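You operate a simulated robot arm through the tools that you are given. There is no shell and no other tool. Be economical: measure what you need, move in short steps, check, and stop when the job is done.

Carry out the task below with a simulated robot arm. There is one attempt and no reset: what you move stays moved.

Task
File the red onion in the blue cup and the brown potato in the orange cup.
Fine: cups of the sample wheel; take both from the table; turn the wheel back to its blank field; the rest ends as it began.

It is judged by the outcome, as a careful person would: the job done as asked, and still so three seconds after it is handed in. It fails if anything else is knocked over, pushed out of place, dropped, spilled or broken.

Robot
A 7-joint arm with a two-finger parallel gripper, fixed in place. Base frame: the origin is at the foot of the arm, x ahead of it, y to its left, z up; the work surface is at about z = 0. Units: m, degrees, N and s.
With the tool pointing down near the work surface it reaches from about 0.24 to 0.62 m from the base axis. Its first joint turns from -66.0 to 66.0 degrees. Payload 2.6 kg.
The tool frame sits at the grasp point between the pads (the TCP): z along the fingers, y along the line on which they close. The tips reach 0.03 m beyond it. The gripper opens to 0.094 m. The fingers are 0.028 m wide and 0.01 m thick; the gripper's body (0.05 by 0.096 m) begins 0.055 m behind the TCP.
Orientation is that of the tool frame in the base frame, as a unit quaternion [x, y, z, w]. With the fingers straight down and closing along the base's y, the tool's x points along the base's -x, its y along +y and its z along -z.

Tools
- The arm moves only by the tool apply_moves. Its argument "series" is a list of rows, each a list of 7 numbers: the shift along the tool's x, y, z in m, then the turn, a rotation vector about the tool's x, y, z in degrees, then the opening in per cent of the stroke, from 0 (shut) to 100 (fully open). In form: [[dx, dy, dz, rx, ry, rz, jaw], ...]. A call has 1 to 10 rows; each row is the pose to reach, as a shift and turn from the pose commanded when the call began, along the tool's axes at that moment. Each row takes 0.2 s and may step no farther than 0.05 m and 8.6 degrees from the row before; otherwise, or with a gripper value out of range, the whole call is refused. A pose out of reach is approached as far as the arm can. The call stops where the force on the tool passes 70 N (or 10 N more than at its start, if that is more) or the arm is blocked; 0.2 s more then pass. Each finger travels about 0.072 m/s and halts on what it meets, pressing with about 22 N; the grip force reading is that of the motor and also rises with nothing between the fingers. The clock runs only during rows and for 0.2 s after the last one: add rows that repeat a pose to give the fingers time. The reply holds the time, the measured pose of the TCP, the force on the tool along the base axes, the opening and the grip force, in the units named above and with some noise.
- Cameras (640 x 400 px; columns grow to the right, rows downward): "scene" is fixed at [0.015, 0.4263, 0.5669]; the picture's right is [-0.85, -0.53, 0.00], its down [-0.33, 0.52, -0.79] and it looks along [0.42, -0.67, -0.61] (base axes); focal length 299 px, centre (320, 200). "wrist" rides on the gripper at [-0.037, 0, -0.058] in the tool frame; the picture's right is [0.00, -1.00, 0.00], its down [0.97, 0.00, -0.24] and it looks along [0.24, 0.00, 0.97] (tool axes); focal length 218 px, centre (320, 200).
- get_image(camera): a new picture of that camera. The clock stands still meanwhile.
- pixel_to_xyz(camera, pixels): there is no depth. For up to 12 entries [column, row, z] of the newest picture of that camera ("zoom" is the newest enlarged one), the place [x, y] in the base frame at which the ray of that pixel passes the height z, good to about 0.002 m, but the place of the scene camera against the robot may be out by one fixed shift of up to 0.018 m in any direction. The clock stands still meanwhile.
- close_up(camera, box): a new picture of the part [left, top, right, bottom] of that camera's present view, enlarged. The clock stands still meanwhile.
- hand_in(): hands the job in; it is judged then, once.

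Work in short steps. Measure before you move; look again where a grasp or a placing could have gone wrong, and mend it. You have 80 turns and 34 pictures in all, those below and enlarged ones among them. Open the gripper and draw the arm clear of the work before you hand the job in, unless the task says otherwise; then end with one line.

The tools are called after ">>>" by a JSON object that holds its "op" and its "data". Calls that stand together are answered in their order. apply_moves: Moves the arm, as the interface text tells. Its arguments: {"type":"object","properties":{"series":{"type":"array"}},"required":["series"]} The other tools are called the same way: get_image (camera) takes a picture; pixel_to_xyz (camera, pixels) gives the place at which the rays of pixels pass given heights; close_up (camera, box) takes an enlarged picture of a part of a camera's view; hand_in () hands the job in.

At the start:

```text
clock: 0.0
tcp_pos: [0.2953, 0.1512, 0.3798]
ee_rot: [0.0, 1.0, 0.0, 0.0]
ft_force: [-0.2, 0.1, -0.5]
gripper_width: 0.094
grip_force: 0.0
```

scene: 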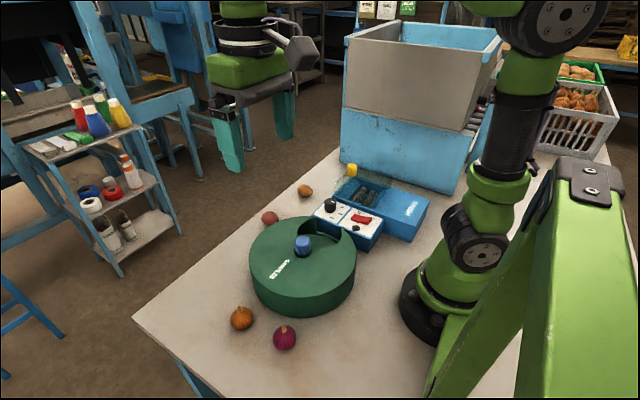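
wrist: 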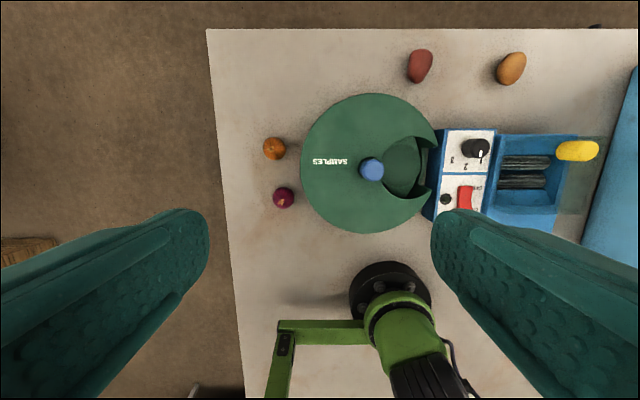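

The pictures show a green drum with a window at (410,165) in the wrist view, a control box at (465,170), and four vegetables. I'll enlarge these first.

>>> {"op": "close_up", "data": {"camera": "wrist", "box": [240, 30, 640, 280]}}

>>> {"op": "close_up", "data": {"camera": "scene", "box": [210, 150, 450, 360]}}

```text
1.60 times, centred on (440, 155) of wrist
```

zoom: 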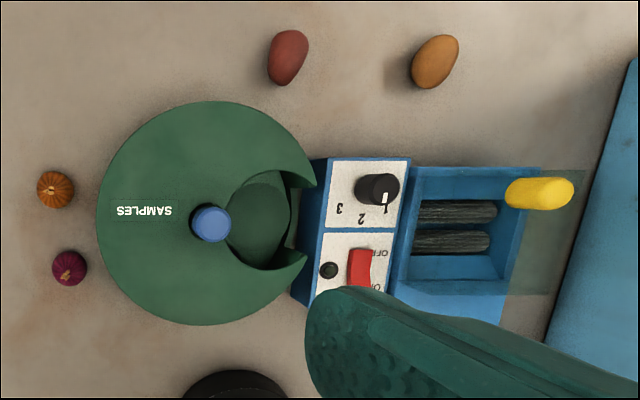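

```text
1.90 times, centred on (330, 255) of scene
```

zoom: 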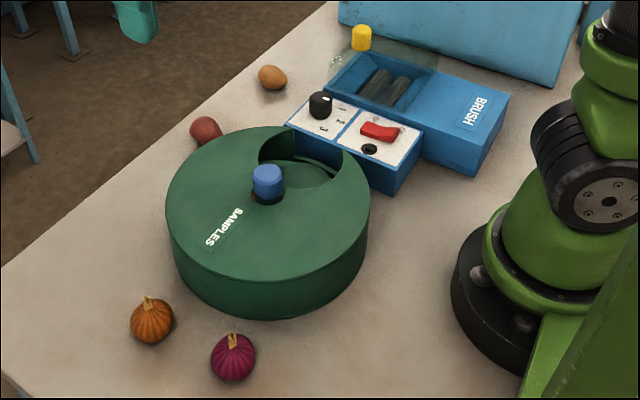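

The blue knob at the drum's hub probably turns the wheel, with the blank field now in the window. I'll measure positions in the wrist picture at several heights.

>>> {"op": "pixel_to_xyz", "data": {"camera": "wrist", "pixels": [[283, 198, 0.02], [274, 148, 0.02], [420, 66, 0.02], [511, 69, 0.02], [371, 169, 0.08], [371, 169, 0.11], [301, 163, 0.08], [371, 93, 0.08], [371, 234, 0.08], [436, 130, 0.08], [430, 195, 0.08], [404, 165, 0.05]]}}

>>> {"op": "get_image", "data": {"camera": "scene"}}

>>> {"op": "pixel_to_xyz", "data": {"camera": "scene", "pixels": [[285, 338, 0.02], [241, 319, 0.02], [270, 217, 0.02], [305, 190, 0.02], [302, 240, 0.08], [302, 240, 0.1], [302, 240, 0.12], [310, 316, 0], [250, 248, 0.08], [356, 270, 0.0]]}}

```text
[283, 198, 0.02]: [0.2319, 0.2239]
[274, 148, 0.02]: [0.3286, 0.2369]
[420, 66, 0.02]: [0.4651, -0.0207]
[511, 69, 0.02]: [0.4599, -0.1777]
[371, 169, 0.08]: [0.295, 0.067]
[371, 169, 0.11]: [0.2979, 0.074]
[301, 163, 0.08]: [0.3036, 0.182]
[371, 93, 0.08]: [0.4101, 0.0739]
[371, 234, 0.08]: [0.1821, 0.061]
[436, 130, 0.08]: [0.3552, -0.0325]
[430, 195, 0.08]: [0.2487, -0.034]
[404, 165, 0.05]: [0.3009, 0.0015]
```

```text
29 pictures are left
```

scene: 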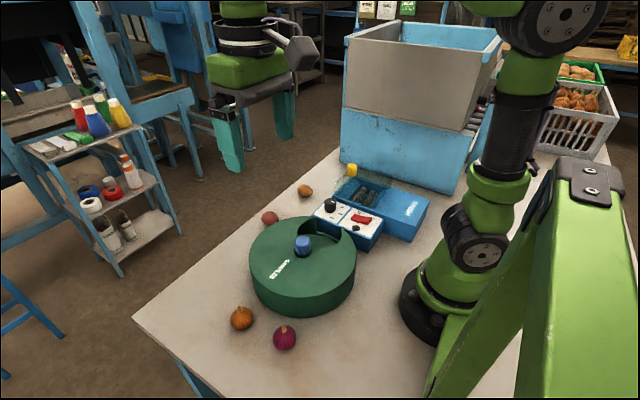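

```text
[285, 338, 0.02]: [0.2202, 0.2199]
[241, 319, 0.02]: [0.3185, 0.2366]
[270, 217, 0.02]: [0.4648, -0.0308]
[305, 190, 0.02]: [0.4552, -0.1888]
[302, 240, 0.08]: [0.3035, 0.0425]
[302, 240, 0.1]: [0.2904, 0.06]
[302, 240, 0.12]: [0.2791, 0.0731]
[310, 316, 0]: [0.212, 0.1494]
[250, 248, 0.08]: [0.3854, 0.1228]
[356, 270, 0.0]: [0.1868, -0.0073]
```

The scene camera's shift is about (-0.009, -0.007). The hub is near (0.297, 0.073) and its knob top near z = 0.107. I'll move over the hub and look closer.

>>> {"op": "apply_moves", "data": {"series": [[0, -0.04, 0.02, 0, 0, 0, 100], [0, -0.078, 0.05, 0, 0, 0, 100], [0, -0.078, 0.09, 0, 0, 0, 100], [0, -0.078, 0.13, 0, 0, 0, 100], [0, -0.078, 0.16, 0, 0, 0, 100]]}}

>>> {"op": "get_image", "data": {"camera": "wrist"}}

```text
clock: 1.2
tcp_pos: [0.2932, 0.0727, 0.2196]
ee_rot: [0.001, 1.0, 0.0, 0.0]
ft_force: [0.2, -0.1, 1.0]
gripper_width: 0.0936
grip_force: 0.1
```

```text
28 pictures are left
```

wrist: 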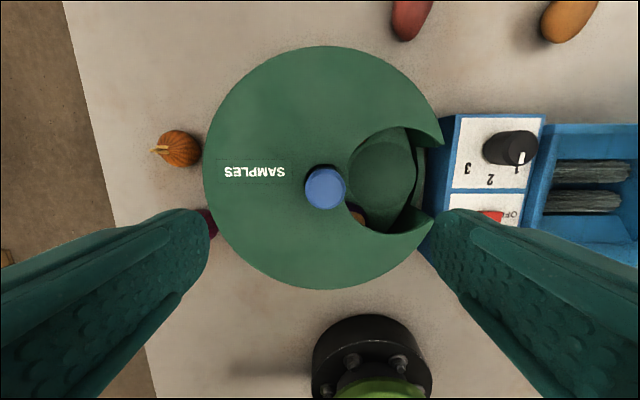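

The knob is at (325,188), and the window shows a round blank with a sliver of something brown at (357,213). I'll enlarge it.

>>> {"op": "close_up", "data": {"camera": "wrist", "box": [290, 110, 460, 250]}}

>>> {"op": "pixel_to_xyz", "data": {"camera": "wrist", "pixels": [[325, 188, 0.107], [305, 188, 0.107], [346, 188, 0.107], [205, 160, 0.08], [320, 47, 0.08], [320, 289, 0.08], [385, 168, 0.06], [385, 168, 0.03]]}}

```text
2.86 times, centred on (375, 180) of wrist
```

zoom: 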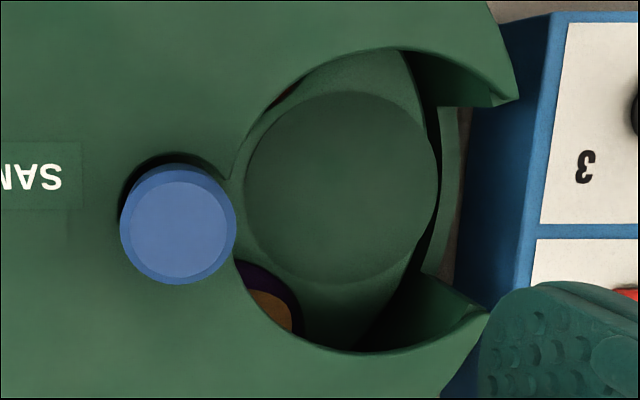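

```text
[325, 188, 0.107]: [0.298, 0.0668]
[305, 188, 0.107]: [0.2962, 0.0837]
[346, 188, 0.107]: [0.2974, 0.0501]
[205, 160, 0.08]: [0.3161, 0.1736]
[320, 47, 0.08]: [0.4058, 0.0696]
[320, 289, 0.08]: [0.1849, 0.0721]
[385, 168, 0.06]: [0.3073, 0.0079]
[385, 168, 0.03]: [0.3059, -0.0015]
```

Estimates: knob 0.033 m wide, centred on (0.297, 0.067), top near z = 0.102, lid near 0.065–0.08. I'll come down to z = 0.125 with the jaws half open and check the clearance.

>>> {"op": "apply_moves", "data": {"series": [[-0.002, -0.0055, 0.03, 0, 0, 0, 75], [-0.002, -0.0055, 0.06, 0, 0, 0, 65], [-0.002, -0.0055, 0.085, 0, 0, 0, 60], [-0.002, -0.0055, 0.095, 0, 0, 0, 60]]}}

>>> {"op": "close_up", "data": {"camera": "scene", "box": [240, 160, 400, 320]}}

>>> {"op": "get_image", "data": {"camera": "wrist"}}

```text
clock: 2.2
tcp_pos: [0.2959, 0.0697, 0.1251]
ee_rot: [0.0, 1.0, 0.001, 0.001]
ft_force: [0.2, -0.8, 0.6]
gripper_width: 0.0563
grip_force: 0.1
```

```text
2.50 times, centred on (320, 240) of scene
```

zoom: 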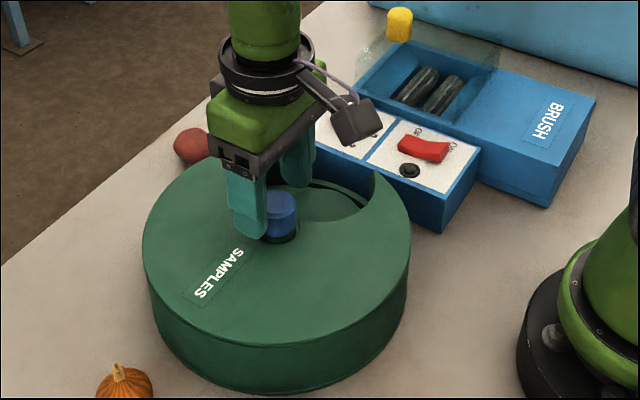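

```text
25 pictures are left
```

wrist: 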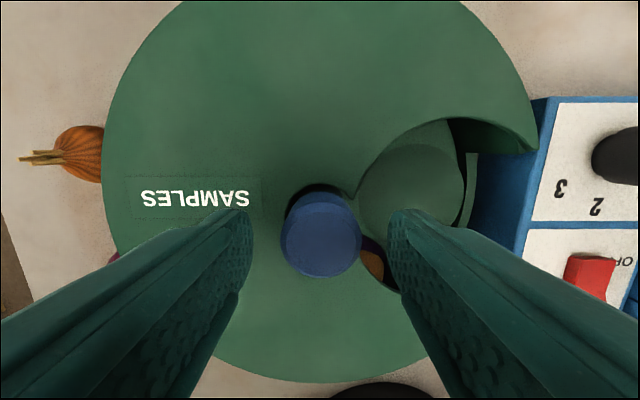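

The fingers straddle the knob (knob column 321, fingers at 250 and 390). Three views put the lid at about z = 0.072, so I'll lower to TCP z = 0.111 and close gently on the knob.

>>> {"op": "apply_moves", "data": {"series": [[0, 0, 0.008, 0, 0, 0, 60], [0, 0, 0.014, 0, 0, 0, 60], [0, 0, 0.014, 0, 0, 0, 30], [0, 0, 0.014, 0, 0, 0, 25], [0, 0, 0.014, 0, 0, 0, 25]]}}

>>> {"op": "close_up", "data": {"camera": "scene", "box": [260, 190, 360, 290]}}

```text
clock: 3.4
tcp_pos: [0.298, 0.068, 0.1112]
ee_rot: [0.0, 1.0, 0.0, 0.0]
ft_force: [0.9, 4.4, -3.1]
gripper_width: 0.0336
grip_force: 45.0
```

```text
4.00 times, centred on (310, 240) of scene
```

zoom: 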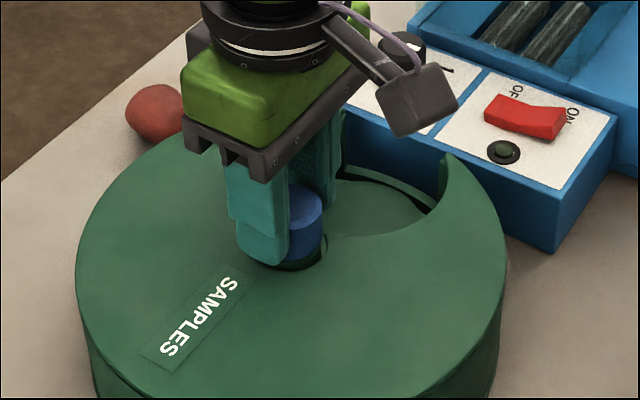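

The knob is gripped at 0.0336 m. I'll turn it 40° about the tool axis and watch the forces and the window.

>>> {"op": "apply_moves", "data": {"series": [[0, 0, 0.014, 0, 0, 8, 25], [0, 0, 0.014, 0, 0, 16, 25], [0, 0, 0.014, 0, 0, 24, 25], [0, 0, 0.014, 0, 0, 32, 25], [0, 0, 0.014, 0, 0, 40, 25]]}}

>>> {"op": "get_image", "data": {"camera": "wrist"}}

```text
clock: 3.8
tcp_pos: [0.2982, 0.0683, 0.1077]
ee_rot: [0.045, 0.999, 0.0, 0.002]
ft_force: [-4.8, 0.8, 9.6]
gripper_width: 0.0338
grip_force: 45.5
stopped in row 1: the force on the tool passed its limit (the readings are from after the stop); the commanded pose is now the measured one
```

```text
23 pictures are left
```

wrist: 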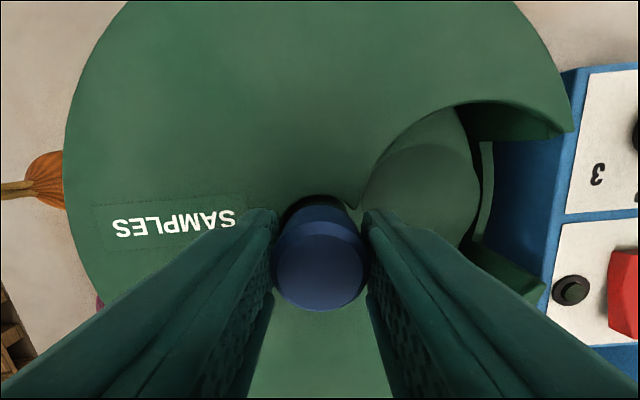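

My rows repeated the downward 0.014 by mistake, so the tips pressed down and the call stopped at z = 0.1077 after about 5° of turn. I'll release, rise 3 mm and regrip before turning without any downward shift.

>>> {"op": "apply_moves", "data": {"series": [[0, 0, 0, 0, 0, 0, 50], [0, 0, -0.003, 0, 0, 0, 50], [0, 0, -0.003, 0, 0, 0, 27], [0, 0, -0.003, 0, 0, 0, 27], [0, 0, -0.003, 0, 0, 0, 27]]}}

>>> {"op": "apply_moves", "data": {"series": [[0, 0, 0, 0, 0, 6, 25], [0, 0, 0, 0, 0, 12, 25], [0, 0, 0, 0, 0, 18, 25], [0, 0, 0, 0, 0, 24, 25], [0, 0, 0, 0, 0, 30, 25]]}}

>>> {"op": "get_image", "data": {"camera": "wrist"}}

```text
clock: 5.0
tcp_pos: [0.2983, 0.068, 0.1111]
ee_rot: [0.045, 0.999, 0.001, 0.002]
ft_force: [2.5, 1.6, -5.0]
gripper_width: 0.0332
grip_force: 45.1
```

```text
clock: 6.2
tcp_pos: [0.2967, 0.0659, 0.1111]
ee_rot: [0.304, 0.953, 0.0, 0.002]
ft_force: [-2.0, -26.3, 12.0]
gripper_width: 0.0334
grip_force: 45.4
```

```text
22 pictures are left
```

wrist: 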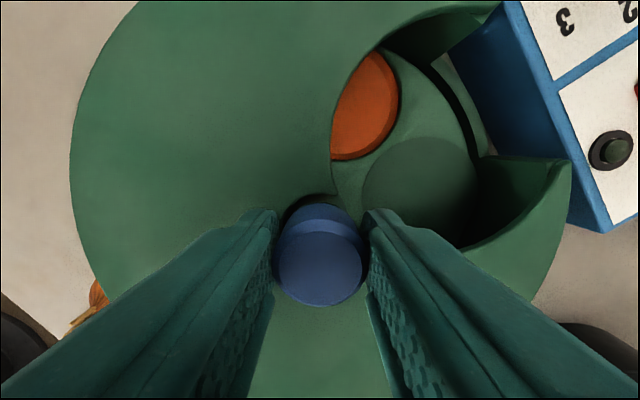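

The wheel follows: the orange cup appears at (365,105) while the blank moves away. The side force is 26 N, so I'll re-centre slightly and turn another 24°.

>>> {"op": "apply_moves", "data": {"series": [[0, -0.002, 0, 0, 0, 0, 25], [0, -0.002, 0, 0, 0, 6, 25], [0, -0.002, 0, 0, 0, 12, 25], [0, -0.002, 0, 0, 0, 18, 25], [0, -0.002, 0, 0, 0, 24, 25]]}}

>>> {"op": "get_image", "data": {"camera": "wrist"}}

```text
clock: 7.4
tcp_pos: [0.2966, 0.0645, 0.1106]
ee_rot: [0.494, 0.869, 0.0, 0.002]
ft_force: [3.2, -18.1, 3.4]
gripper_width: 0.0336
grip_force: 45.4
```

```text
21 pictures are left
```

wrist: 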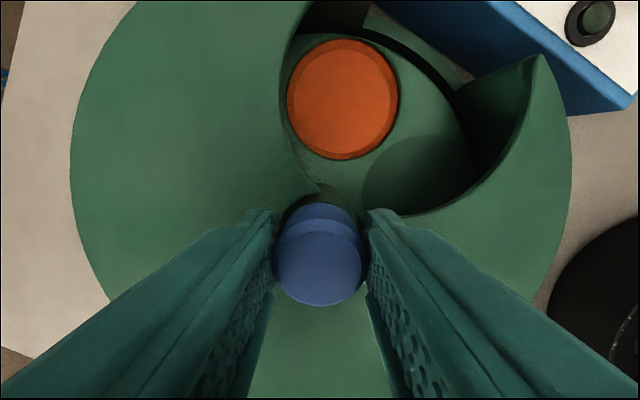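

The orange cup is now at (343,98). Its bearing suggests 72° spacing (five fields), so I'll turn 13° more.

>>> {"op": "apply_moves", "data": {"series": [[0, 0, 0, 0, 0, 7, 25], [0, 0, 0, 0, 0, 13, 25], [0, 0, 0, 0, 0, 13, 25], [0, 0, 0, 0, 0, 13, 40], [0, 0, 0, 0, 0, 13, 55], [0, 0, -0.02, 0, 0, 13, 60], [0, 0, -0.06, 0, 0, 13, 60], [0, 0, -0.1, 0, 0, 13, 60], [0, 0, -0.12, 0, 0, 13, 60]]}}

>>> {"op": "get_image", "data": {"camera": "wrist"}}

```text
clock: 9.4
tcp_pos: [0.2962, 0.0656, 0.2282]
ee_rot: [0.588, 0.809, 0.001, 0.001]
ft_force: [-0.5, 0.0, 0.2]
gripper_width: 0.0562
grip_force: 0.2
```

```text
20 pictures are left
```

wrist: 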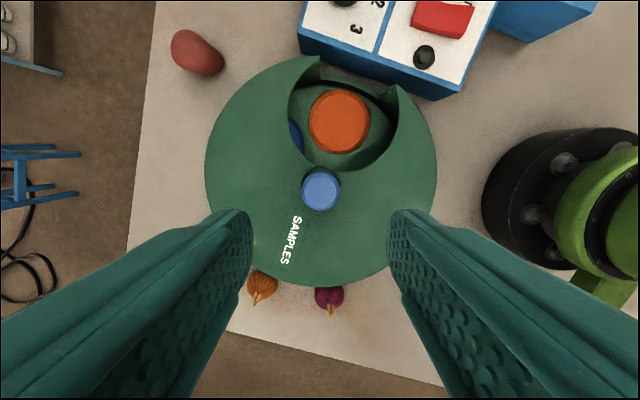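

The orange cup sits centred in the window at (339,122), with the blue cup next to it at (295,135). I'll enlarge and measure.

>>> {"op": "close_up", "data": {"camera": "wrist", "box": [270, 50, 430, 210]}}

>>> {"op": "pixel_to_xyz", "data": {"camera": "wrist", "pixels": [[339, 122, 0.05], [339, 122, 0.03], [309, 122, 0.05], [370, 122, 0.05], [308, 60, 0.072], [398, 88, 0.072], [320, 189, 0.102], [196, 53, 0.025], [291, 110, 0.072], [391, 125, 0.072]]}}

```text
2.50 times, centred on (350, 130) of wrist
```

zoom: 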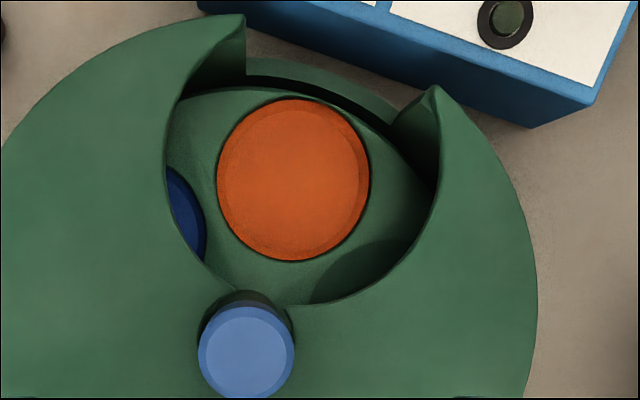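

```text
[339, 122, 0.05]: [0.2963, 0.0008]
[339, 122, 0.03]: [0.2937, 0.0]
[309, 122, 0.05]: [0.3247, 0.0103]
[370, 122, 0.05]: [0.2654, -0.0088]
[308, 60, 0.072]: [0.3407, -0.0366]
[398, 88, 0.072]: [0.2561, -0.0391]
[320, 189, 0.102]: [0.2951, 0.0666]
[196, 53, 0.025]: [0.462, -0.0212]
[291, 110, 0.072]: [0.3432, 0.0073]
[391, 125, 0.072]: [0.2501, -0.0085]
```

The orange cup is a shallow dish, 0.06 m wide, centred on (0.296, 0.001). Before flying to the brown potato I'll check how close the blue tank comes.

>>> {"op": "pixel_to_xyz", "data": {"camera": "scene", "pixels": [[340, 157, 0], [465, 193, 0], [352, 170, 0.06], [352, 170, 0.1], [347, 98, 0.2], [347, 40, 0.3], [305, 190, 0.025], [299, 188, 0.02], [312, 192, 0.02]]}}

```text
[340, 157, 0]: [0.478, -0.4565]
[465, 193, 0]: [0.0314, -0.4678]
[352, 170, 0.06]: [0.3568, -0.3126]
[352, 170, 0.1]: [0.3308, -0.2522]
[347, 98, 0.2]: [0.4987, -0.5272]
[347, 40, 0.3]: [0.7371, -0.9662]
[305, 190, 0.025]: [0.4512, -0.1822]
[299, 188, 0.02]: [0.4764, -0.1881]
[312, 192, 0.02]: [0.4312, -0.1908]
```

The tank starts at y ≈ -0.45, well clear. I'll fly to above the brown potato while turning the tool back to about θ = 25°.

>>> {"op": "apply_moves", "data": {"series": [[-0.034, 0.0094, 0, 0, 0, -6, 70], [-0.068, 0.0187, 0, 0, 0, -12, 70], [-0.102, 0.0281, 0, 0, 0, -18, 70], [-0.136, 0.0374, 0, 0, 0, -24, 70], [-0.17, 0.0468, 0, 0, 0, -30, 70], [-0.204, 0.0561, 0, 0, 0, -36, 70], [-0.238, 0.0655, 0, 0, 0, -42, 70], [-0.271, 0.0748, 0.02, 0, 0, -47, 70], [-0.271, 0.0748, 0.05, 0, 0, -47, 70]]}}

>>> {"op": "get_image", "data": {"camera": "wrist"}}

```text
clock: 11.4
tcp_pos: [0.4516, -0.1678, 0.178]
ee_rot: [0.217, 0.976, 0.0, 0.002]
ft_force: [1.1, -0.8, 0.3]
gripper_width: 0.0659
grip_force: 0.0
```

```text
18 pictures are left
```

wrist: 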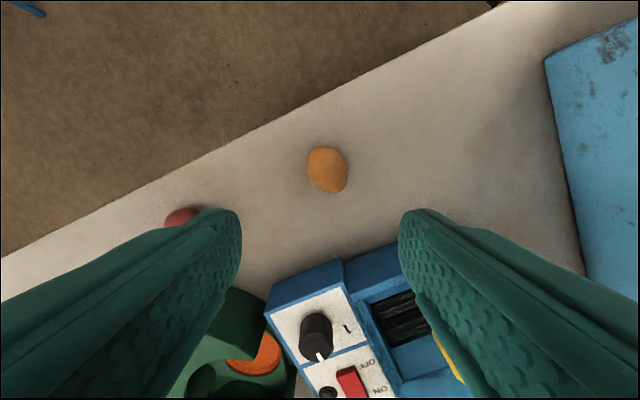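

The potato is at (327,170), its long axis leaning to the upper left. I'll enlarge and measure it.

>>> {"op": "close_up", "data": {"camera": "wrist", "box": [277, 130, 377, 210]}}

>>> {"op": "pixel_to_xyz", "data": {"camera": "wrist", "pixels": [[327, 170, 0.02], [307, 165, 0.02], [347, 175, 0.02], [320, 146, 0.02], [335, 193, 0.02], [270, 310, 0.05], [342, 260, 0.05], [342, 260, 0.07]]}}

```text
5.00 times, centred on (327, 170) of wrist
```

zoom: 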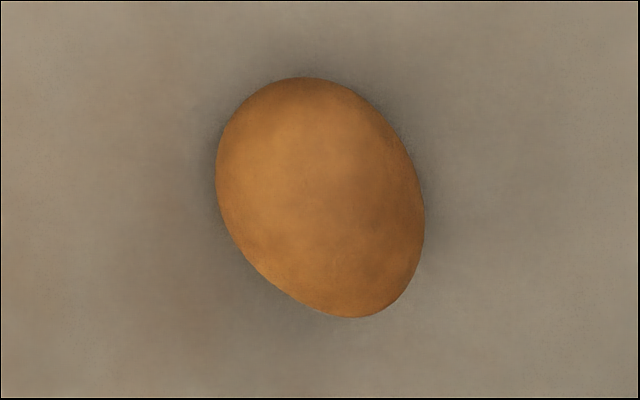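

```text
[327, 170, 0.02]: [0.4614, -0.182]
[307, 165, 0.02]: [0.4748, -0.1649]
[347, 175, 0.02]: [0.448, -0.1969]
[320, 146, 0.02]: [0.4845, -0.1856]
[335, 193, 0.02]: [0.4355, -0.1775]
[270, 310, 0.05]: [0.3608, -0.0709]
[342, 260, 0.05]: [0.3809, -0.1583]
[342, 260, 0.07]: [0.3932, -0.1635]
```

Potato: centre (0.461, -0.182), about 0.037 by 0.05 m, tilted about 25° in the image. I'll turn -25° to close across the short side and descend to z = 0.08.

>>> {"op": "apply_moves", "data": {"series": [[-0.0149, -0.0087, 0.0, 0, 0, -8, 75], [-0.0149, -0.0087, 0.02, 0, 0, -16, 75], [-0.0149, -0.0087, 0.06, 0, 0, -24, 75], [-0.0149, -0.0087, 0.098, 0, 0, -25, 75]]}}

>>> {"op": "get_image", "data": {"camera": "wrist"}}

```text
clock: 12.4
tcp_pos: [0.4619, -0.1834, 0.0812]
ee_rot: [0.001, 1.0, 0.001, 0.002]
ft_force: [-0.1, 0.8, -0.2]
gripper_width: 0.0704
grip_force: 0.1
```

```text
16 pictures are left
```

wrist: 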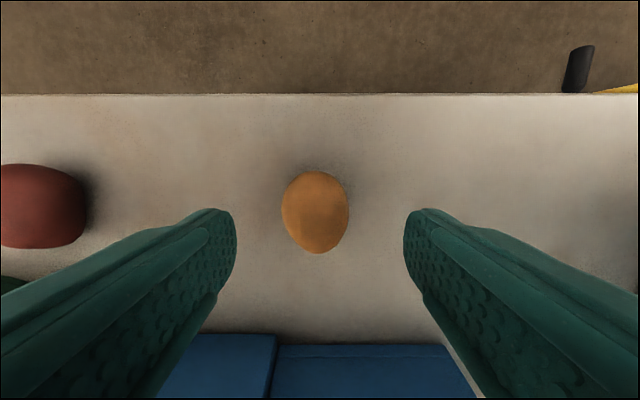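

The potato at (315,212) is centred between the fingers. I'll descend to z = 0.036 and close.

>>> {"op": "apply_moves", "data": {"series": [[0, 0.002, 0.025, 0, 0, 0, 75], [0, 0.002, 0.045, 0, 0, 0, 75], [0, 0.002, 0.045, 0, 0, 0, 50], [0, 0.002, 0.045, 0, 0, 0, 25], [0, 0.002, 0.045, 0, 0, 0, 20], [0, 0.002, 0.045, 0, 0, 0, 20]]}}

>>> {"op": "apply_moves", "data": {"series": [[0, 0, -0.03, 0, 0, 0, 20], [0, 0, -0.07, 0, 0, 0, 20], [0, 0, -0.11, 0, 0, 0, 20], [0, 0, -0.15, 0, 0, 0, 20]]}}

>>> {"op": "get_image", "data": {"camera": "wrist"}}

```text
clock: 13.8
tcp_pos: [0.463, -0.18, 0.0373]
ee_rot: [0.002, 1.0, 0.002, 0.002]
ft_force: [1.0, -0.5, 1.2]
gripper_width: 0.0383
grip_force: 22.3
```

```text
clock: 14.8
tcp_pos: [0.4596, -0.1822, 0.1878]
ee_rot: [0.0, 1.0, 0.0, 0.002]
ft_force: [0.6, -0.2, -0.6]
gripper_width: 0.0384
grip_force: 22.5
```

```text
15 pictures are left
```

wrist: 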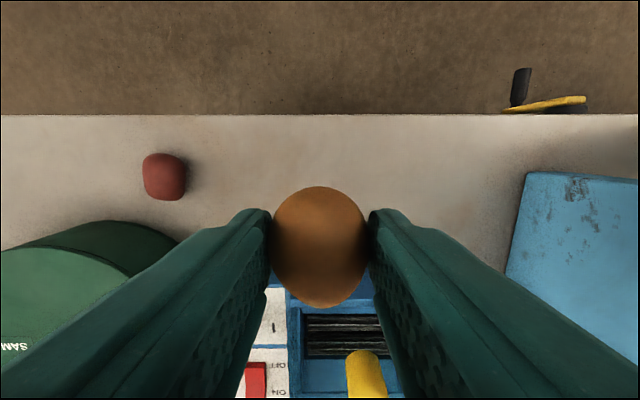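

The potato is held (width 0.038 m). I'll carry it over to above the orange cup, turning 85° so that the fingers close along x inside the window.

>>> {"op": "apply_moves", "data": {"series": [[0.0164, 0.0183, 0, 0, 0, 8.5, 20], [0.0327, 0.0366, 0, 0, 0, 17, 20], [0.0491, 0.0549, 0, 0, 0, 25.5, 20], [0.0654, 0.0732, 0, 0, 0, 34, 20], [0.0818, 0.0915, 0, 0, 0, 42.5, 20], [0.0982, 0.1098, 0, 0, 0, 51, 20], [0.1145, 0.1281, 0, 0, 0, 59.5, 20], [0.1309, 0.1464, 0, 0, 0, 68, 20], [0.1472, 0.1647, 0, 0, 0, 76.5, 20], [0.1636, 0.183, 0, 0, 0, 85, 20]]}}

>>> {"op": "get_image", "data": {"camera": "wrist"}}

```text
clock: 17.0
tcp_pos: [0.2976, 0.0041, 0.1891]
ee_rot: [0.677, 0.736, 0.002, 0.002]
ft_force: [-0.6, 0.8, -0.1]
gripper_width: 0.0378
grip_force: 21.9
```

```text
14 pictures are left
```

wrist: 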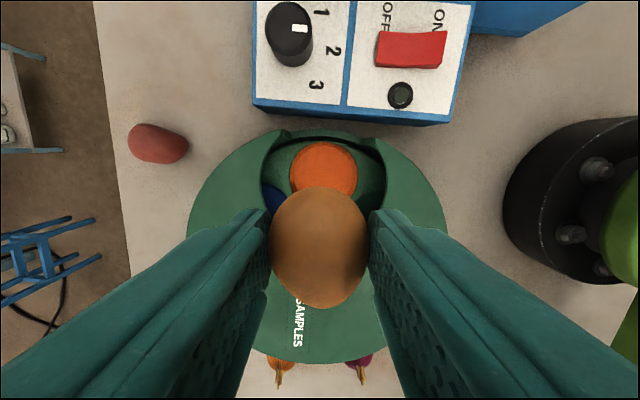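

Still held. The cup beneath shows columns 290–358 with its top at row 142, so I'll measure its centre again.

>>> {"op": "pixel_to_xyz", "data": {"camera": "wrist", "pixels": [[324, 142, 0.04], [290, 172, 0.04], [358, 172, 0.04], [324, 174, 0.04], [324, 142, 0.055], [290, 172, 0.055], [358, 172, 0.055], [324, 174, 0.055], [262, 180, 0.072], [386, 180, 0.072]]}}

>>> {"op": "close_up", "data": {"camera": "scene", "box": [260, 150, 400, 290]}}

```text
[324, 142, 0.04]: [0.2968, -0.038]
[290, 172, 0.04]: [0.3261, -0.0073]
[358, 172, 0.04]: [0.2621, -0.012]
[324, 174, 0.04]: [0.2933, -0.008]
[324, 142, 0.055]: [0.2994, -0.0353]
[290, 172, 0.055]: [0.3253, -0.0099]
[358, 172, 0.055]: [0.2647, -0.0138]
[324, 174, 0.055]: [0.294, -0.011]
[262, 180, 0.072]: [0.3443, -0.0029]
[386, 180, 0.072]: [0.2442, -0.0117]
```

```text
2.86 times, centred on (330, 220) of scene
```

zoom: 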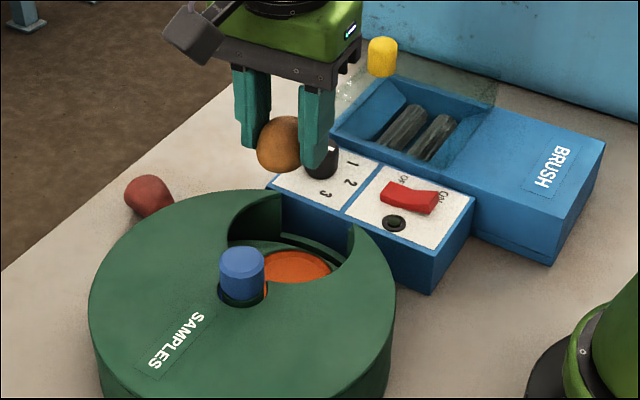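

Comparing both views, the dish lies at z ≈ 0.03, centred near (0.2935, -0.003). I'll shift over it, lower to z = 0.12 and check.

>>> {"op": "apply_moves", "data": {"series": [[-0.0068, -0.0047, 0.02, 0, 0, 0, 20], [-0.0068, -0.0047, 0.05, 0, 0, 0, 20], [-0.0068, -0.0047, 0.069, 0, 0, 0, 20]]}}

>>> {"op": "get_image", "data": {"camera": "wrist"}}

```text
clock: 17.8
tcp_pos: [0.2929, -0.0034, 0.1199]
ee_rot: [0.677, 0.736, 0.001, 0.002]
ft_force: [0.2, -0.6, -0.2]
gripper_width: 0.0382
grip_force: 22.0
```

```text
12 pictures are left
```

wrist: 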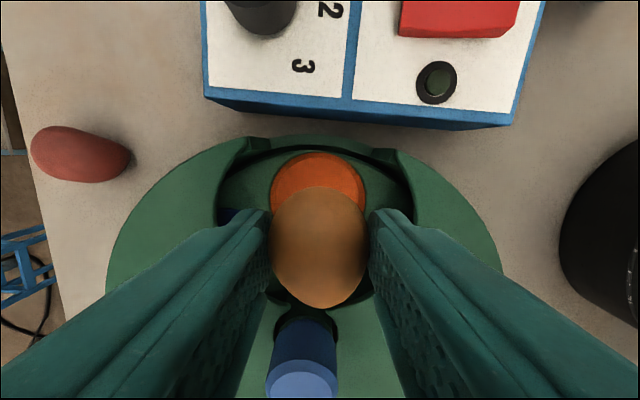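

The cup is centred in column (318) and its centre is about 6 px farther out, so I'll shift 3 mm outward and lower to z = 0.085, then in 4 mm steps.

>>> {"op": "apply_moves", "data": {"series": [[-0.003, 0, 0.015, 0, 0, 0, 20], [-0.003, 0, 0.03, 0, 0, 0, 20], [-0.003, 0, 0.038, 0, 0, 0, 20]]}}

>>> {"op": "get_image", "data": {"camera": "wrist"}}

```text
clock: 18.6
tcp_pos: [0.2937, -0.0085, 0.0806]
ee_rot: [0.677, 0.736, 0.0, 0.001]
ft_force: [0.0, 0.4, -0.2]
gripper_width: 0.0379
grip_force: 21.8
```

```text
11 pictures are left
```

wrist: 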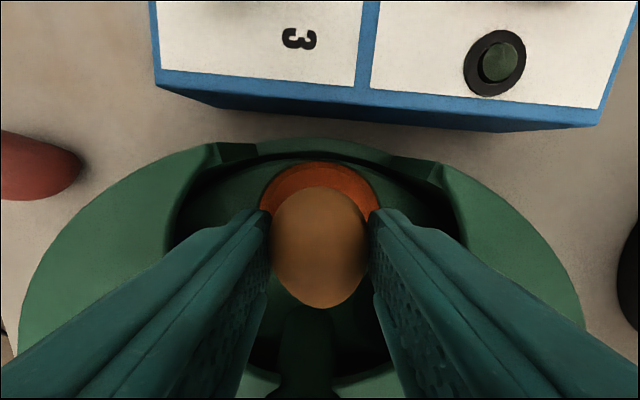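

Well aligned. I'll continue in small steps, watching the upward force.

>>> {"op": "apply_moves", "data": {"series": [[0, 0, 0.004, 0, 0, 0, 20], [0, 0, 0.008, 0, 0, 0, 20]]}}

>>> {"op": "apply_moves", "data": {"series": [[0, 0, 0.002, 0, 0, 0, 20], [0, 0, 0.004, 0, 0, 0, 20]]}}

```text
clock: 19.2
tcp_pos: [0.2952, -0.0082, 0.0716]
ee_rot: [0.678, 0.736, 0.001, 0.001]
ft_force: [-0.4, 0.7, 0.4]
gripper_width: 0.0383
grip_force: 21.7
```

```text
clock: 19.8
tcp_pos: [0.2948, -0.0086, 0.0686]
ee_rot: [0.677, 0.736, 0.001, 0.002]
ft_force: [0.3, -0.4, -0.3]
gripper_width: 0.0383
grip_force: 21.9
```

No contact yet at z = 0.0686; I'll go on with 4 mm steps.

>>> {"op": "apply_moves", "data": {"series": [[0, 0, 0.002, 0, 0, 0, 20], [0, 0, 0.004, 0, 0, 0, 20]]}}

>>> {"op": "apply_moves", "data": {"series": [[0, 0, 0.002, 0, 0, 0, 20], [0, 0, 0.003, 0, 0, 0, 20]]}}

>>> {"op": "close_up", "data": {"camera": "wrist", "box": [170, 130, 470, 340]}}

```text
clock: 20.4
tcp_pos: [0.2952, -0.0091, 0.0645]
ee_rot: [0.677, 0.736, 0.001, 0.001]
ft_force: [-0.3, -0.4, -1.2]
gripper_width: 0.038
grip_force: 21.9
```

```text
clock: 21.0
tcp_pos: [0.2942, -0.0088, 0.0616]
ee_rot: [0.676, 0.737, 0.001, 0.001]
ft_force: [0.7, -0.7, -1.1]
gripper_width: 0.0379
grip_force: 22.3
```

```text
1.90 times, centred on (320, 235) of wrist
```

zoom: 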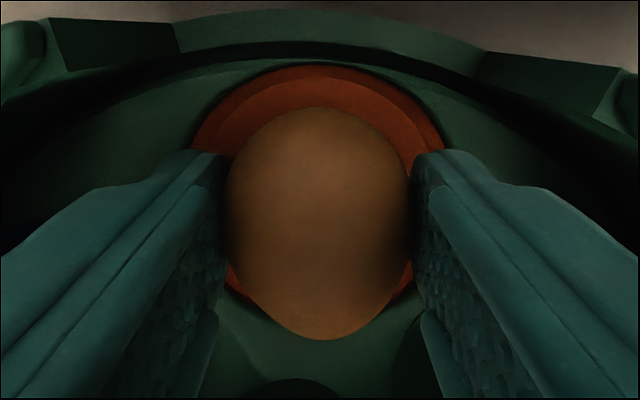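

The potato is centred over the dish, whose rim is near z = 0.025. I'll go a few millimetres lower, watching for contact.

>>> {"op": "apply_moves", "data": {"series": [[0, 0, 0.0015, 0, 0, 0, 20], [0, 0, 0.003, 0, 0, 0, 20]]}}

>>> {"op": "apply_moves", "data": {"series": [[0, 0, 0.001, 0, 0, 0, 20], [0, 0, 0.002, 0, 0, 0, 20]]}}

```text
clock: 21.6
tcp_pos: [0.2935, -0.0077, 0.0583]
ee_rot: [0.678, 0.735, 0.001, 0.001]
ft_force: [-0.3, -0.2, -0.3]
gripper_width: 0.038
grip_force: 22.1
```

```text
clock: 22.2
tcp_pos: [0.2948, -0.0076, 0.0565]
ee_rot: [0.676, 0.736, 0.0, 0.001]
ft_force: [0.2, -0.9, 0.0]
gripper_width: 0.0379
grip_force: 21.3
```

Still no contact at z = 0.0565; two more small steps.

>>> {"op": "apply_moves", "data": {"series": [[0, 0, 0.001, 0, 0, 0, 20], [0, 0, 0.002, 0, 0, 0, 20]]}}

>>> {"op": "apply_moves", "data": {"series": [[0, 0, 0.001, 0, 0, 0, 20], [0, 0, 0.002, 0, 0, 0, 20]]}}

>>> {"op": "close_up", "data": {"camera": "wrist", "box": [170, 130, 470, 340]}}

```text
clock: 22.8
tcp_pos: [0.2939, -0.0076, 0.054]
ee_rot: [0.677, 0.736, 0.001, 0.0]
ft_force: [-0.3, -0.5, 0.3]
gripper_width: 0.0381
grip_force: 22.0
```

```text
clock: 23.4
tcp_pos: [0.2944, -0.0076, 0.0528]
ee_rot: [0.677, 0.736, 0.001, 0.001]
ft_force: [-0.2, 0.4, -0.6]
gripper_width: 0.038
grip_force: 21.6
```

```text
1.90 times, centred on (320, 235) of wrist
```

zoom: 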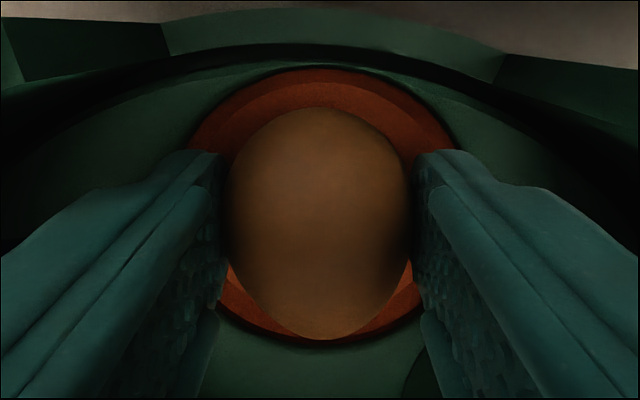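

The potato is within the dish outline, its bottom only a few millimetres above the floor, and the tips are at rim height. I'll rise 2 mm so the tips clear the rim, then open slightly and lift out.

>>> {"op": "apply_moves", "data": {"series": [[0, 0, -0.002, 0, 0, 0, 20], [0, 0, -0.002, 0, 0, 0, 46], [0, 0, -0.002, 0, 0, 0, 52], [0, 0, -0.002, 0, 0, 0, 54], [0, 0, -0.012, 0, 0, 0, 54], [0, 0, -0.03, 0, 0, 0, 54], [0, 0, -0.07, 0, 0, 0, 54], [0, 0, -0.11, 0, 0, 0, 54], [0, 0, -0.15, 0, 0, 0, 54]]}}

>>> {"op": "get_image", "data": {"camera": "wrist"}}

```text
clock: 25.4
tcp_pos: [0.294, -0.0105, 0.2049]
ee_rot: [0.677, 0.736, 0.001, 0.0]
ft_force: [-0.2, 0.6, 0.1]
gripper_width: 0.0507
grip_force: 0.0
```

```text
8 pictures are left
```

wrist: 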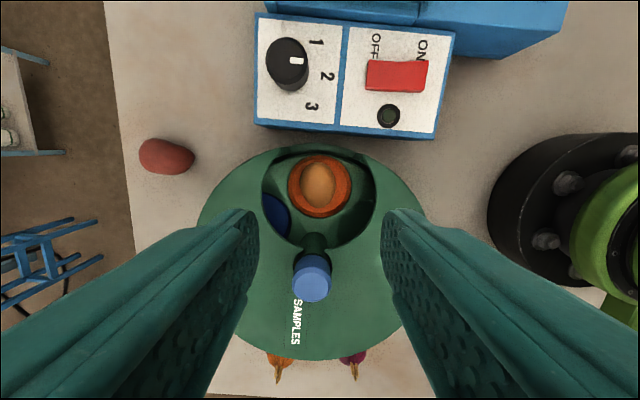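

The potato rests in the orange cup at (318,185). Next I go back over the knob, turning the tool to θ = 0 to have room for another 72° turn that brings the blue cup round.

>>> {"op": "apply_moves", "data": {"series": [[0.0147, 0.0016, 0, 0, 0, -8.5, 60], [0.0294, 0.0033, 0, 0, 0, -17, 60], [0.0442, 0.0049, 0, 0, 0, -25.5, 60], [0.0589, 0.0066, 0, 0, 0, -34, 60], [0.0736, 0.0082, 0, 0, 0, -42.5, 60], [0.0736, 0.0082, 0, 0, 0, -51, 60], [0.0736, 0.0082, 0, 0, 0, -59.5, 60], [0.0736, 0.0082, 0, 0, 0, -68, 60], [0.0736, 0.0082, 0, 0, 0, -76.5, 60], [0.0736, 0.0082, 0, 0, 0, -85, 60]]}}

>>> {"op": "apply_moves", "data": {"series": [[0, 0, 0, 0, 0, 0, 60], [0, 0, 0, 0, 0, 0, 60]]}}

```text
clock: 27.6
tcp_pos: [0.2958, 0.0673, 0.202]
ee_rot: [-0.001, 1.0, 0.001, 0.002]
ft_force: [-0.1, -0.1, 0.0]
gripper_width: 0.0566
grip_force: 0.0
```

```text
clock: 28.2
tcp_pos: [0.296, 0.066, 0.2023]
ee_rot: [0.001, 1.0, 0.0, 0.002]
ft_force: [-0.7, 0.6, 0.8]
gripper_width: 0.0564
grip_force: 0.2
```

The TCP is at (0.296, 0.066), over the hub. I'll descend to z ≈ 0.112 and grip the knob.

>>> {"op": "apply_moves", "data": {"series": [[0, -0.0005, 0.04, 0, 0, 0, 60], [0, -0.0005, 0.075, 0, 0, 0, 60], [0, -0.0005, 0.0905, 0, 0, 0, 60], [0, -0.0005, 0.0905, 0, 0, 0, 60], [0, -0.0005, 0.0905, 0, 0, 0, 30], [0, -0.0005, 0.0905, 0, 0, 0, 25], [0, -0.0005, 0.0905, 0, 0, 0, 25]]}}

```text
clock: 29.8
tcp_pos: [0.2951, 0.0685, 0.1139]
ee_rot: [0.0, 1.0, 0.002, 0.002]
ft_force: [2.0, 11.9, -11.7]
gripper_width: 0.0334
grip_force: 44.8
```

Gripped; the 12 N side force says the knob axis is about 1.5 mm toward +y, so I'll ease that way and turn 72°.

>>> {"op": "apply_moves", "data": {"series": [[0, 0.0015, 0, 0, 0, 8, 25], [0, 0.0015, 0, 0, 0, 16, 25], [0, 0.0015, 0, 0, 0, 24, 25], [0, 0.0015, 0, 0, 0, 32, 25], [0, 0.0015, 0, 0, 0, 40, 25], [0, 0.0015, 0, 0, 0, 48, 25], [0, 0.0015, 0, 0, 0, 56, 25], [0, 0.0015, 0, 0, 0, 64, 25], [0, 0.0015, 0, 0, 0, 72, 25], [0, 0.0015, 0, 0, 0, 72, 25]]}}

>>> {"op": "apply_moves", "data": {"series": [[0, 0, 0, 0, 0, 0, 45], [0, 0, 0, 0, 0, 0, 60], [0, 0, -0.02, 0, 0, 0, 60], [0, 0, -0.06, 0, 0, 0, 60], [0, 0, -0.1, 0, 0, 0, 60], [0, 0, -0.12, 0, 0, 0, 60]]}}

>>> {"op": "get_image", "data": {"camera": "wrist"}}

```text
clock: 32.0
tcp_pos: [0.2937, 0.0682, 0.1119]
ee_rot: [0.59, 0.807, 0.001, 0.0]
ft_force: [-19.7, 13.1, 25.8]
gripper_width: 0.0334
grip_force: 45.0
```

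```text
clock: 33.4
tcp_pos: [0.2951, 0.0685, 0.2345]
ee_rot: [0.589, 0.808, 0.001, 0.0]
ft_force: [0.5, -0.7, -0.3]
gripper_width: 0.0563
grip_force: 0.1
```

```text
7 pictures are left
```

wrist: 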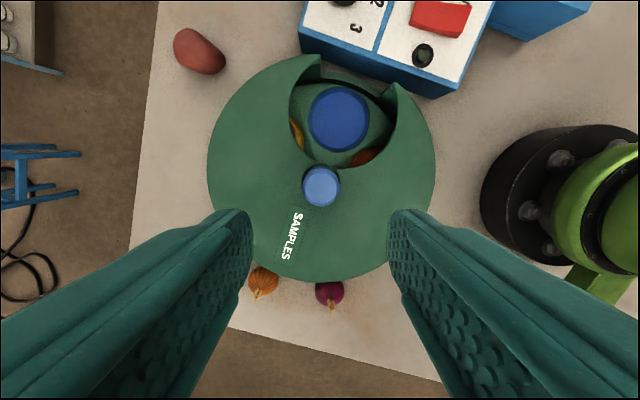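

The blue cup is in the window at (338,119), as the orange one was. Now I'll measure the red onion at (329,293).

>>> {"op": "pixel_to_xyz", "data": {"camera": "wrist", "pixels": [[329, 293, 0.02], [315, 293, 0.02], [344, 293, 0.02], [263, 282, 0.02], [338, 119, 0.025], [338, 88, 0.025], [338, 150, 0.025], [307, 119, 0.025], [370, 119, 0.025]]}}

```text
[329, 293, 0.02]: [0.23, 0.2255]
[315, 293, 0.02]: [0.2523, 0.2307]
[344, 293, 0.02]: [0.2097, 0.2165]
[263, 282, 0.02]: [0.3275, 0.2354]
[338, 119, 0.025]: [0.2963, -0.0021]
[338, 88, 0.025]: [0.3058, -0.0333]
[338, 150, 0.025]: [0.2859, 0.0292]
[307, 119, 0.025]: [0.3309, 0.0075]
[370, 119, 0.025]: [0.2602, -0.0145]
```

Red onion: about (0.230, 0.2245). I'll keep this tool angle (closing tangentially to the drum) and move above it at z ≈ 0.11.

>>> {"op": "apply_moves", "data": {"series": [[0.042, -0.0033, 0, 0, 0, 0, 65], [0.085, -0.0066, 0, 0, 0, 0, 75], [0.127, -0.01, 0.0, 0, 0, 0, 75], [0.1694, -0.0133, 0.02, 0, 0, 0, 75], [0.1694, -0.0133, 0.065, 0, 0, 0, 75], [0.1694, -0.0133, 0.11, 0, 0, 0, 75], [0.1694, -0.0133, 0.12, 0, 0, 0, 75]]}}

>>> {"op": "get_image", "data": {"camera": "wrist"}}

```text
clock: 35.0
tcp_pos: [0.2321, 0.2244, 0.1133]
ee_rot: [0.59, 0.808, 0.002, 0.002]
ft_force: [-0.3, -0.6, 0.1]
gripper_width: 0.0704
grip_force: 0.1
```

```text
6 pictures are left
```

wrist: 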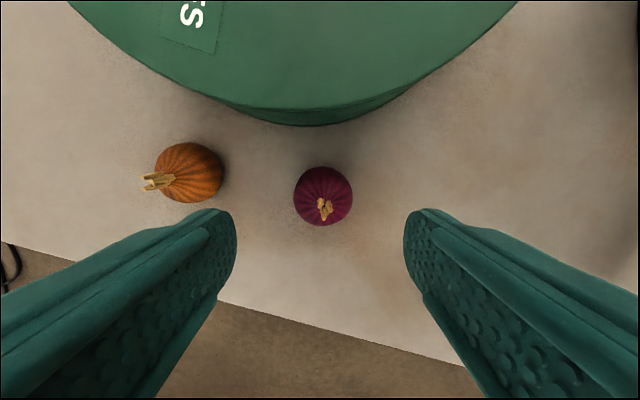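

The onion is at (323,196), centred within 2 mm, and the left finger clears the orange onion by about 2 cm. I'll descend and grip.

>>> {"op": "apply_moves", "data": {"series": [[-0.0015, -0.0018, 0.04, 0, 0, 0, 72], [-0.0015, -0.0018, 0.07, 0, 0, 0, 72], [-0.0015, -0.0018, 0.0765, 0, 0, 0, 72], [-0.0015, -0.0018, 0.0765, 0, 0, 0, 50], [-0.0015, -0.0018, 0.0765, 0, 0, 0, 30], [-0.0015, -0.0018, 0.0765, 0, 0, 0, 25], [-0.0015, -0.0018, 0.0765, 0, 0, 0, 25]]}}

>>> {"op": "apply_moves", "data": {"series": [[0, 0, -0.03, 0, 0, 0, 25], [0, 0, -0.07, 0, 0, 0, 25], [0, 0, -0.11, 0, 0, 0, 25], [0, 0, -0.15, 0, 0, 0, 25], [0, 0, -0.16, 0, 0, 0, 25]]}}

```text
clock: 36.6
tcp_pos: [0.2308, 0.2223, 0.0366]
ee_rot: [0.59, 0.808, 0.001, 0.001]
ft_force: [-0.3, -0.6, -0.4]
gripper_width: 0.0421
grip_force: 22.9
```

```text
clock: 37.8
tcp_pos: [0.2301, 0.2232, 0.1954]
ee_rot: [0.588, 0.808, 0.002, 0.001]
ft_force: [-0.9, -0.3, -1.0]
gripper_width: 0.042
grip_force: 22.1
```

Held at 0.042 m. I'll carry it over the drum to the blue cup, turning 13° on the way, and lower to z ≈ 0.12.

>>> {"op": "apply_moves", "data": {"series": [[-0.04, -0.0017, 0, 0, 0, 0, 25], [-0.08, -0.0033, 0, 0, 0, 3, 25], [-0.12, -0.005, 0, 0, 0, 6, 25], [-0.16, -0.0067, 0, 0, 0, 9, 25], [-0.2, -0.0083, 0, 0, 0, 13, 25], [-0.2376, -0.0099, 0, 0, 0, 13, 25], [-0.2376, -0.0099, 0.035, 0, 0, 13, 25], [-0.2376, -0.0099, 0.075, 0, 0, 13, 25], [-0.2376, -0.0099, 0.075, 0, 0, 13, 25]]}}

>>> {"op": "get_image", "data": {"camera": "wrist"}}

```text
clock: 39.8
tcp_pos: [0.2945, -0.0075, 0.1177]
ee_rot: [0.677, 0.736, 0.001, 0.001]
ft_force: [0.5, -0.1, -0.9]
gripper_width: 0.0418
grip_force: 21.7
```

```text
5 pictures are left
```

wrist: 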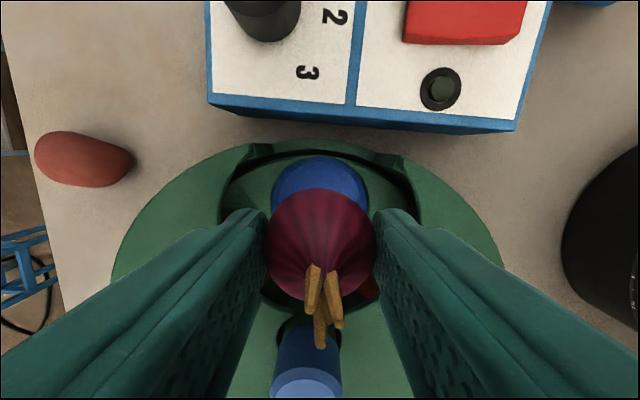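

The blue cup is centred in column (272–368) and 1–2 mm farther out. I'll shift 1.5 mm and lower to z ≈ 0.057, in two calls to watch the force.

>>> {"op": "apply_moves", "data": {"series": [[-0.0015, 0, 0.015, 0, 0, 0, 25], [-0.0015, 0, 0.03, 0, 0, 0, 25], [-0.0015, 0, 0.04, 0, 0, 0, 25], [-0.0015, 0, 0.048, 0, 0, 0, 25], [-0.0015, 0, 0.052, 0, 0, 0, 25]]}}

>>> {"op": "apply_moves", "data": {"series": [[0, 0, 0.003, 0, 0, 0, 25], [0, 0, 0.006, 0, 0, 0, 25], [0, 0, 0.009, 0, 0, 0, 25]]}}

>>> {"op": "close_up", "data": {"camera": "wrist", "box": [170, 130, 470, 340]}}

```text
clock: 41.0
tcp_pos: [0.295, -0.008, 0.0689]
ee_rot: [0.677, 0.736, 0.001, 0.002]
ft_force: [-0.9, -0.7, -0.7]
gripper_width: 0.0422
grip_force: 22.2
```

```text
clock: 41.8
tcp_pos: [0.2934, -0.0092, 0.0585]
ee_rot: [0.676, 0.737, 0.002, 0.002]
ft_force: [-0.1, -0.2, -0.6]
gripper_width: 0.0419
grip_force: 22.1
```

```text
1.90 times, centred on (320, 235) of wrist
```

zoom: 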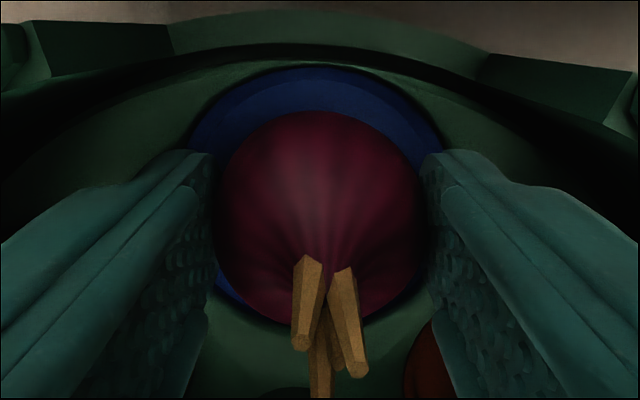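

Centred over the blue dish, with no contact. I'll lower another 3.5 mm, open slightly and lift out.

>>> {"op": "apply_moves", "data": {"series": [[0, 0, 0.002, 0, 0, 0, 25], [0, 0, 0.0035, 0, 0, 0, 25], [0, 0, 0.0035, 0, 0, 0, 50], [0, 0, 0.0035, 0, 0, 0, 57], [0, 0, 0.0035, 0, 0, 0, 58], [0, 0, -0.008, 0, 0, 0, 58], [0, 0, -0.03, 0, 0, 0, 58], [0, 0, -0.07, 0, 0, 0, 58], [0, 0, -0.11, 0, 0, 0, 58], [0, 0, -0.146, 0, 0, 0, 58]]}}

>>> {"op": "get_image", "data": {"camera": "wrist"}}

```text
clock: 44.0
tcp_pos: [0.2931, -0.0089, 0.2061]
ee_rot: [0.677, 0.736, 0.002, 0.0]
ft_force: [0.4, -1.5, 1.3]
gripper_width: 0.0545
grip_force: 0.0
```

```text
3 pictures are left
```

wrist: 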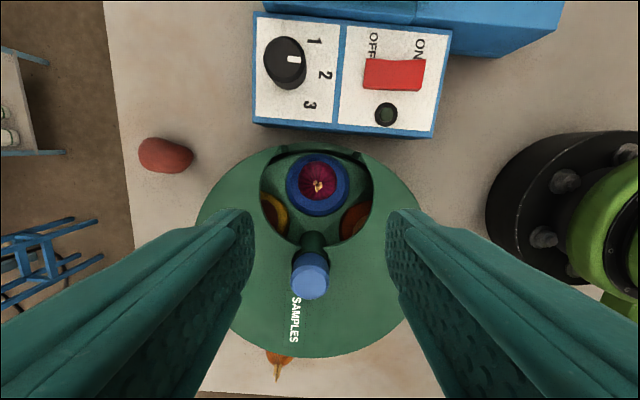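

The onion is in the blue cup at (317,182). Now back over the knob at θ = 72° to turn the wheel back by twice 72°.

>>> {"op": "apply_moves", "data": {"series": [[0.025, 0.0028, 0, 0, 0, -7, 60], [0.05, 0.0056, 0, 0, 0, -13, 60], [0.0751, 0.0083, 0, 0, 0, -13, 60], [0.0751, 0.0083, 0, 0, 0, -13, 60], [0.0751, 0.0083, 0, 0, 0, -13, 60]]}}

>>> {"op": "apply_moves", "data": {"series": [[0, 0, 0, 0, 0, 0, 60]]}}

```text
clock: 45.2
tcp_pos: [0.2954, 0.0664, 0.2049]
ee_rot: [0.588, 0.809, 0.001, 0.002]
ft_force: [0.6, 0.1, 0.4]
gripper_width: 0.0563
grip_force: 0.1
```

```text
clock: 45.6
tcp_pos: [0.2955, 0.0655, 0.2047]
ee_rot: [0.589, 0.808, 0.001, 0.001]
ft_force: [0.1, 0.3, -0.6]
gripper_width: 0.0567
grip_force: 0.1
```

At (0.2955, 0.066), so I'll descend to z ≈ 0.112 and grip.

>>> {"op": "apply_moves", "data": {"series": [[0.001, 0, 0.04, 0, 0, 0, 60], [0.001, 0, 0.075, 0, 0, 0, 60], [0.001, 0, 0.0925, 0, 0, 0, 60], [0.001, 0, 0.0925, 0, 0, 0, 60], [0.001, 0, 0.0925, 0, 0, 0, 30], [0.001, 0, 0.0925, 0, 0, 0, 25], [0.001, 0, 0.0925, 0, 0, 0, 25]]}}

>>> {"op": "apply_moves", "data": {"series": [[0, 0, 0, 0, 0, -6, 25], [0, 0, 0, 0, 0, -12, 25], [0, 0, 0, 0, 0, -18, 25], [0, 0, 0, 0, 0, -24, 25]]}}

```text
clock: 47.2
tcp_pos: [0.2962, 0.0679, 0.1126]
ee_rot: [0.589, 0.808, 0.001, 0.0]
ft_force: [-3.7, -1.5, -3.4]
gripper_width: 0.0335
grip_force: 45.3
```

```text
clock: 48.2
tcp_pos: [0.2945, 0.0683, 0.1109]
ee_rot: [0.407, 0.913, 0.0, 0.0]
ft_force: [-2.5, -0.5, -16.3]
gripper_width: 0.0335
grip_force: 45.1
```

Turning freely (small side forces). I'll turn the remaining 48° down to θ = 0.

>>> {"op": "apply_moves", "data": {"series": [[0, 0, 0, 0, 0, -7, 25], [0, 0, 0, 0, 0, -14, 25], [0, 0, 0, 0, 0, -21, 25], [0, 0, 0, 0, 0, -28, 25], [0, 0, 0, 0, 0, -35, 25], [0, 0, 0, 0, 0, -42, 25], [0, 0, 0, 0, 0, -48, 25], [0, 0, 0, 0, 0, -48, 25]]}}

>>> {"op": "apply_moves", "data": {"series": [[0, 0, 0, 0, 0, 0, 45], [0, 0, 0, 0, 0, 0, 60], [0, 0, -0.02, 0, 0, 0, 60], [0, 0, -0.05, 0, 0, 0, 60]]}}

>>> {"op": "apply_moves", "data": {"series": [[0, 0, 0, 0, 0, 8, 60], [0, 0, 0, 0, 0, 16, 60], [0, 0, 0, 0, 0, 24, 60], [0, 0, 0, 0, 0, 32, 60], [0, 0, 0, 0, 0, 40, 60], [0, 0, 0, 0, 0, 48, 60], [0, 0, 0, 0, 0, 56, 60], [0, 0, 0, 0, 0, 64, 60], [0, 0, 0, 0, 0, 72, 60], [0, 0, 0, 0, 0, 72, 60]]}}

```text
clock: 50.0
tcp_pos: [0.296, 0.0681, 0.1138]
ee_rot: [0.002, 1.0, 0.0, 0.002]
ft_force: [-14.3, -10.7, 1.2]
gripper_width: 0.0334
grip_force: 45.2
```

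```text
clock: 51.0
tcp_pos: [0.2959, 0.0684, 0.1618]
ee_rot: [0.002, 1.0, 0.001, 0.002]
ft_force: [1.0, -1.0, 1.1]
gripper_width: 0.0564
grip_force: 0.0
```

```text
clock: 53.2
tcp_pos: [0.2962, 0.0675, 0.1628]
ee_rot: [0.59, 0.807, 0.001, 0.001]
ft_force: [-0.5, 0.3, 0.1]
gripper_width: 0.0564
grip_force: 0.0
```

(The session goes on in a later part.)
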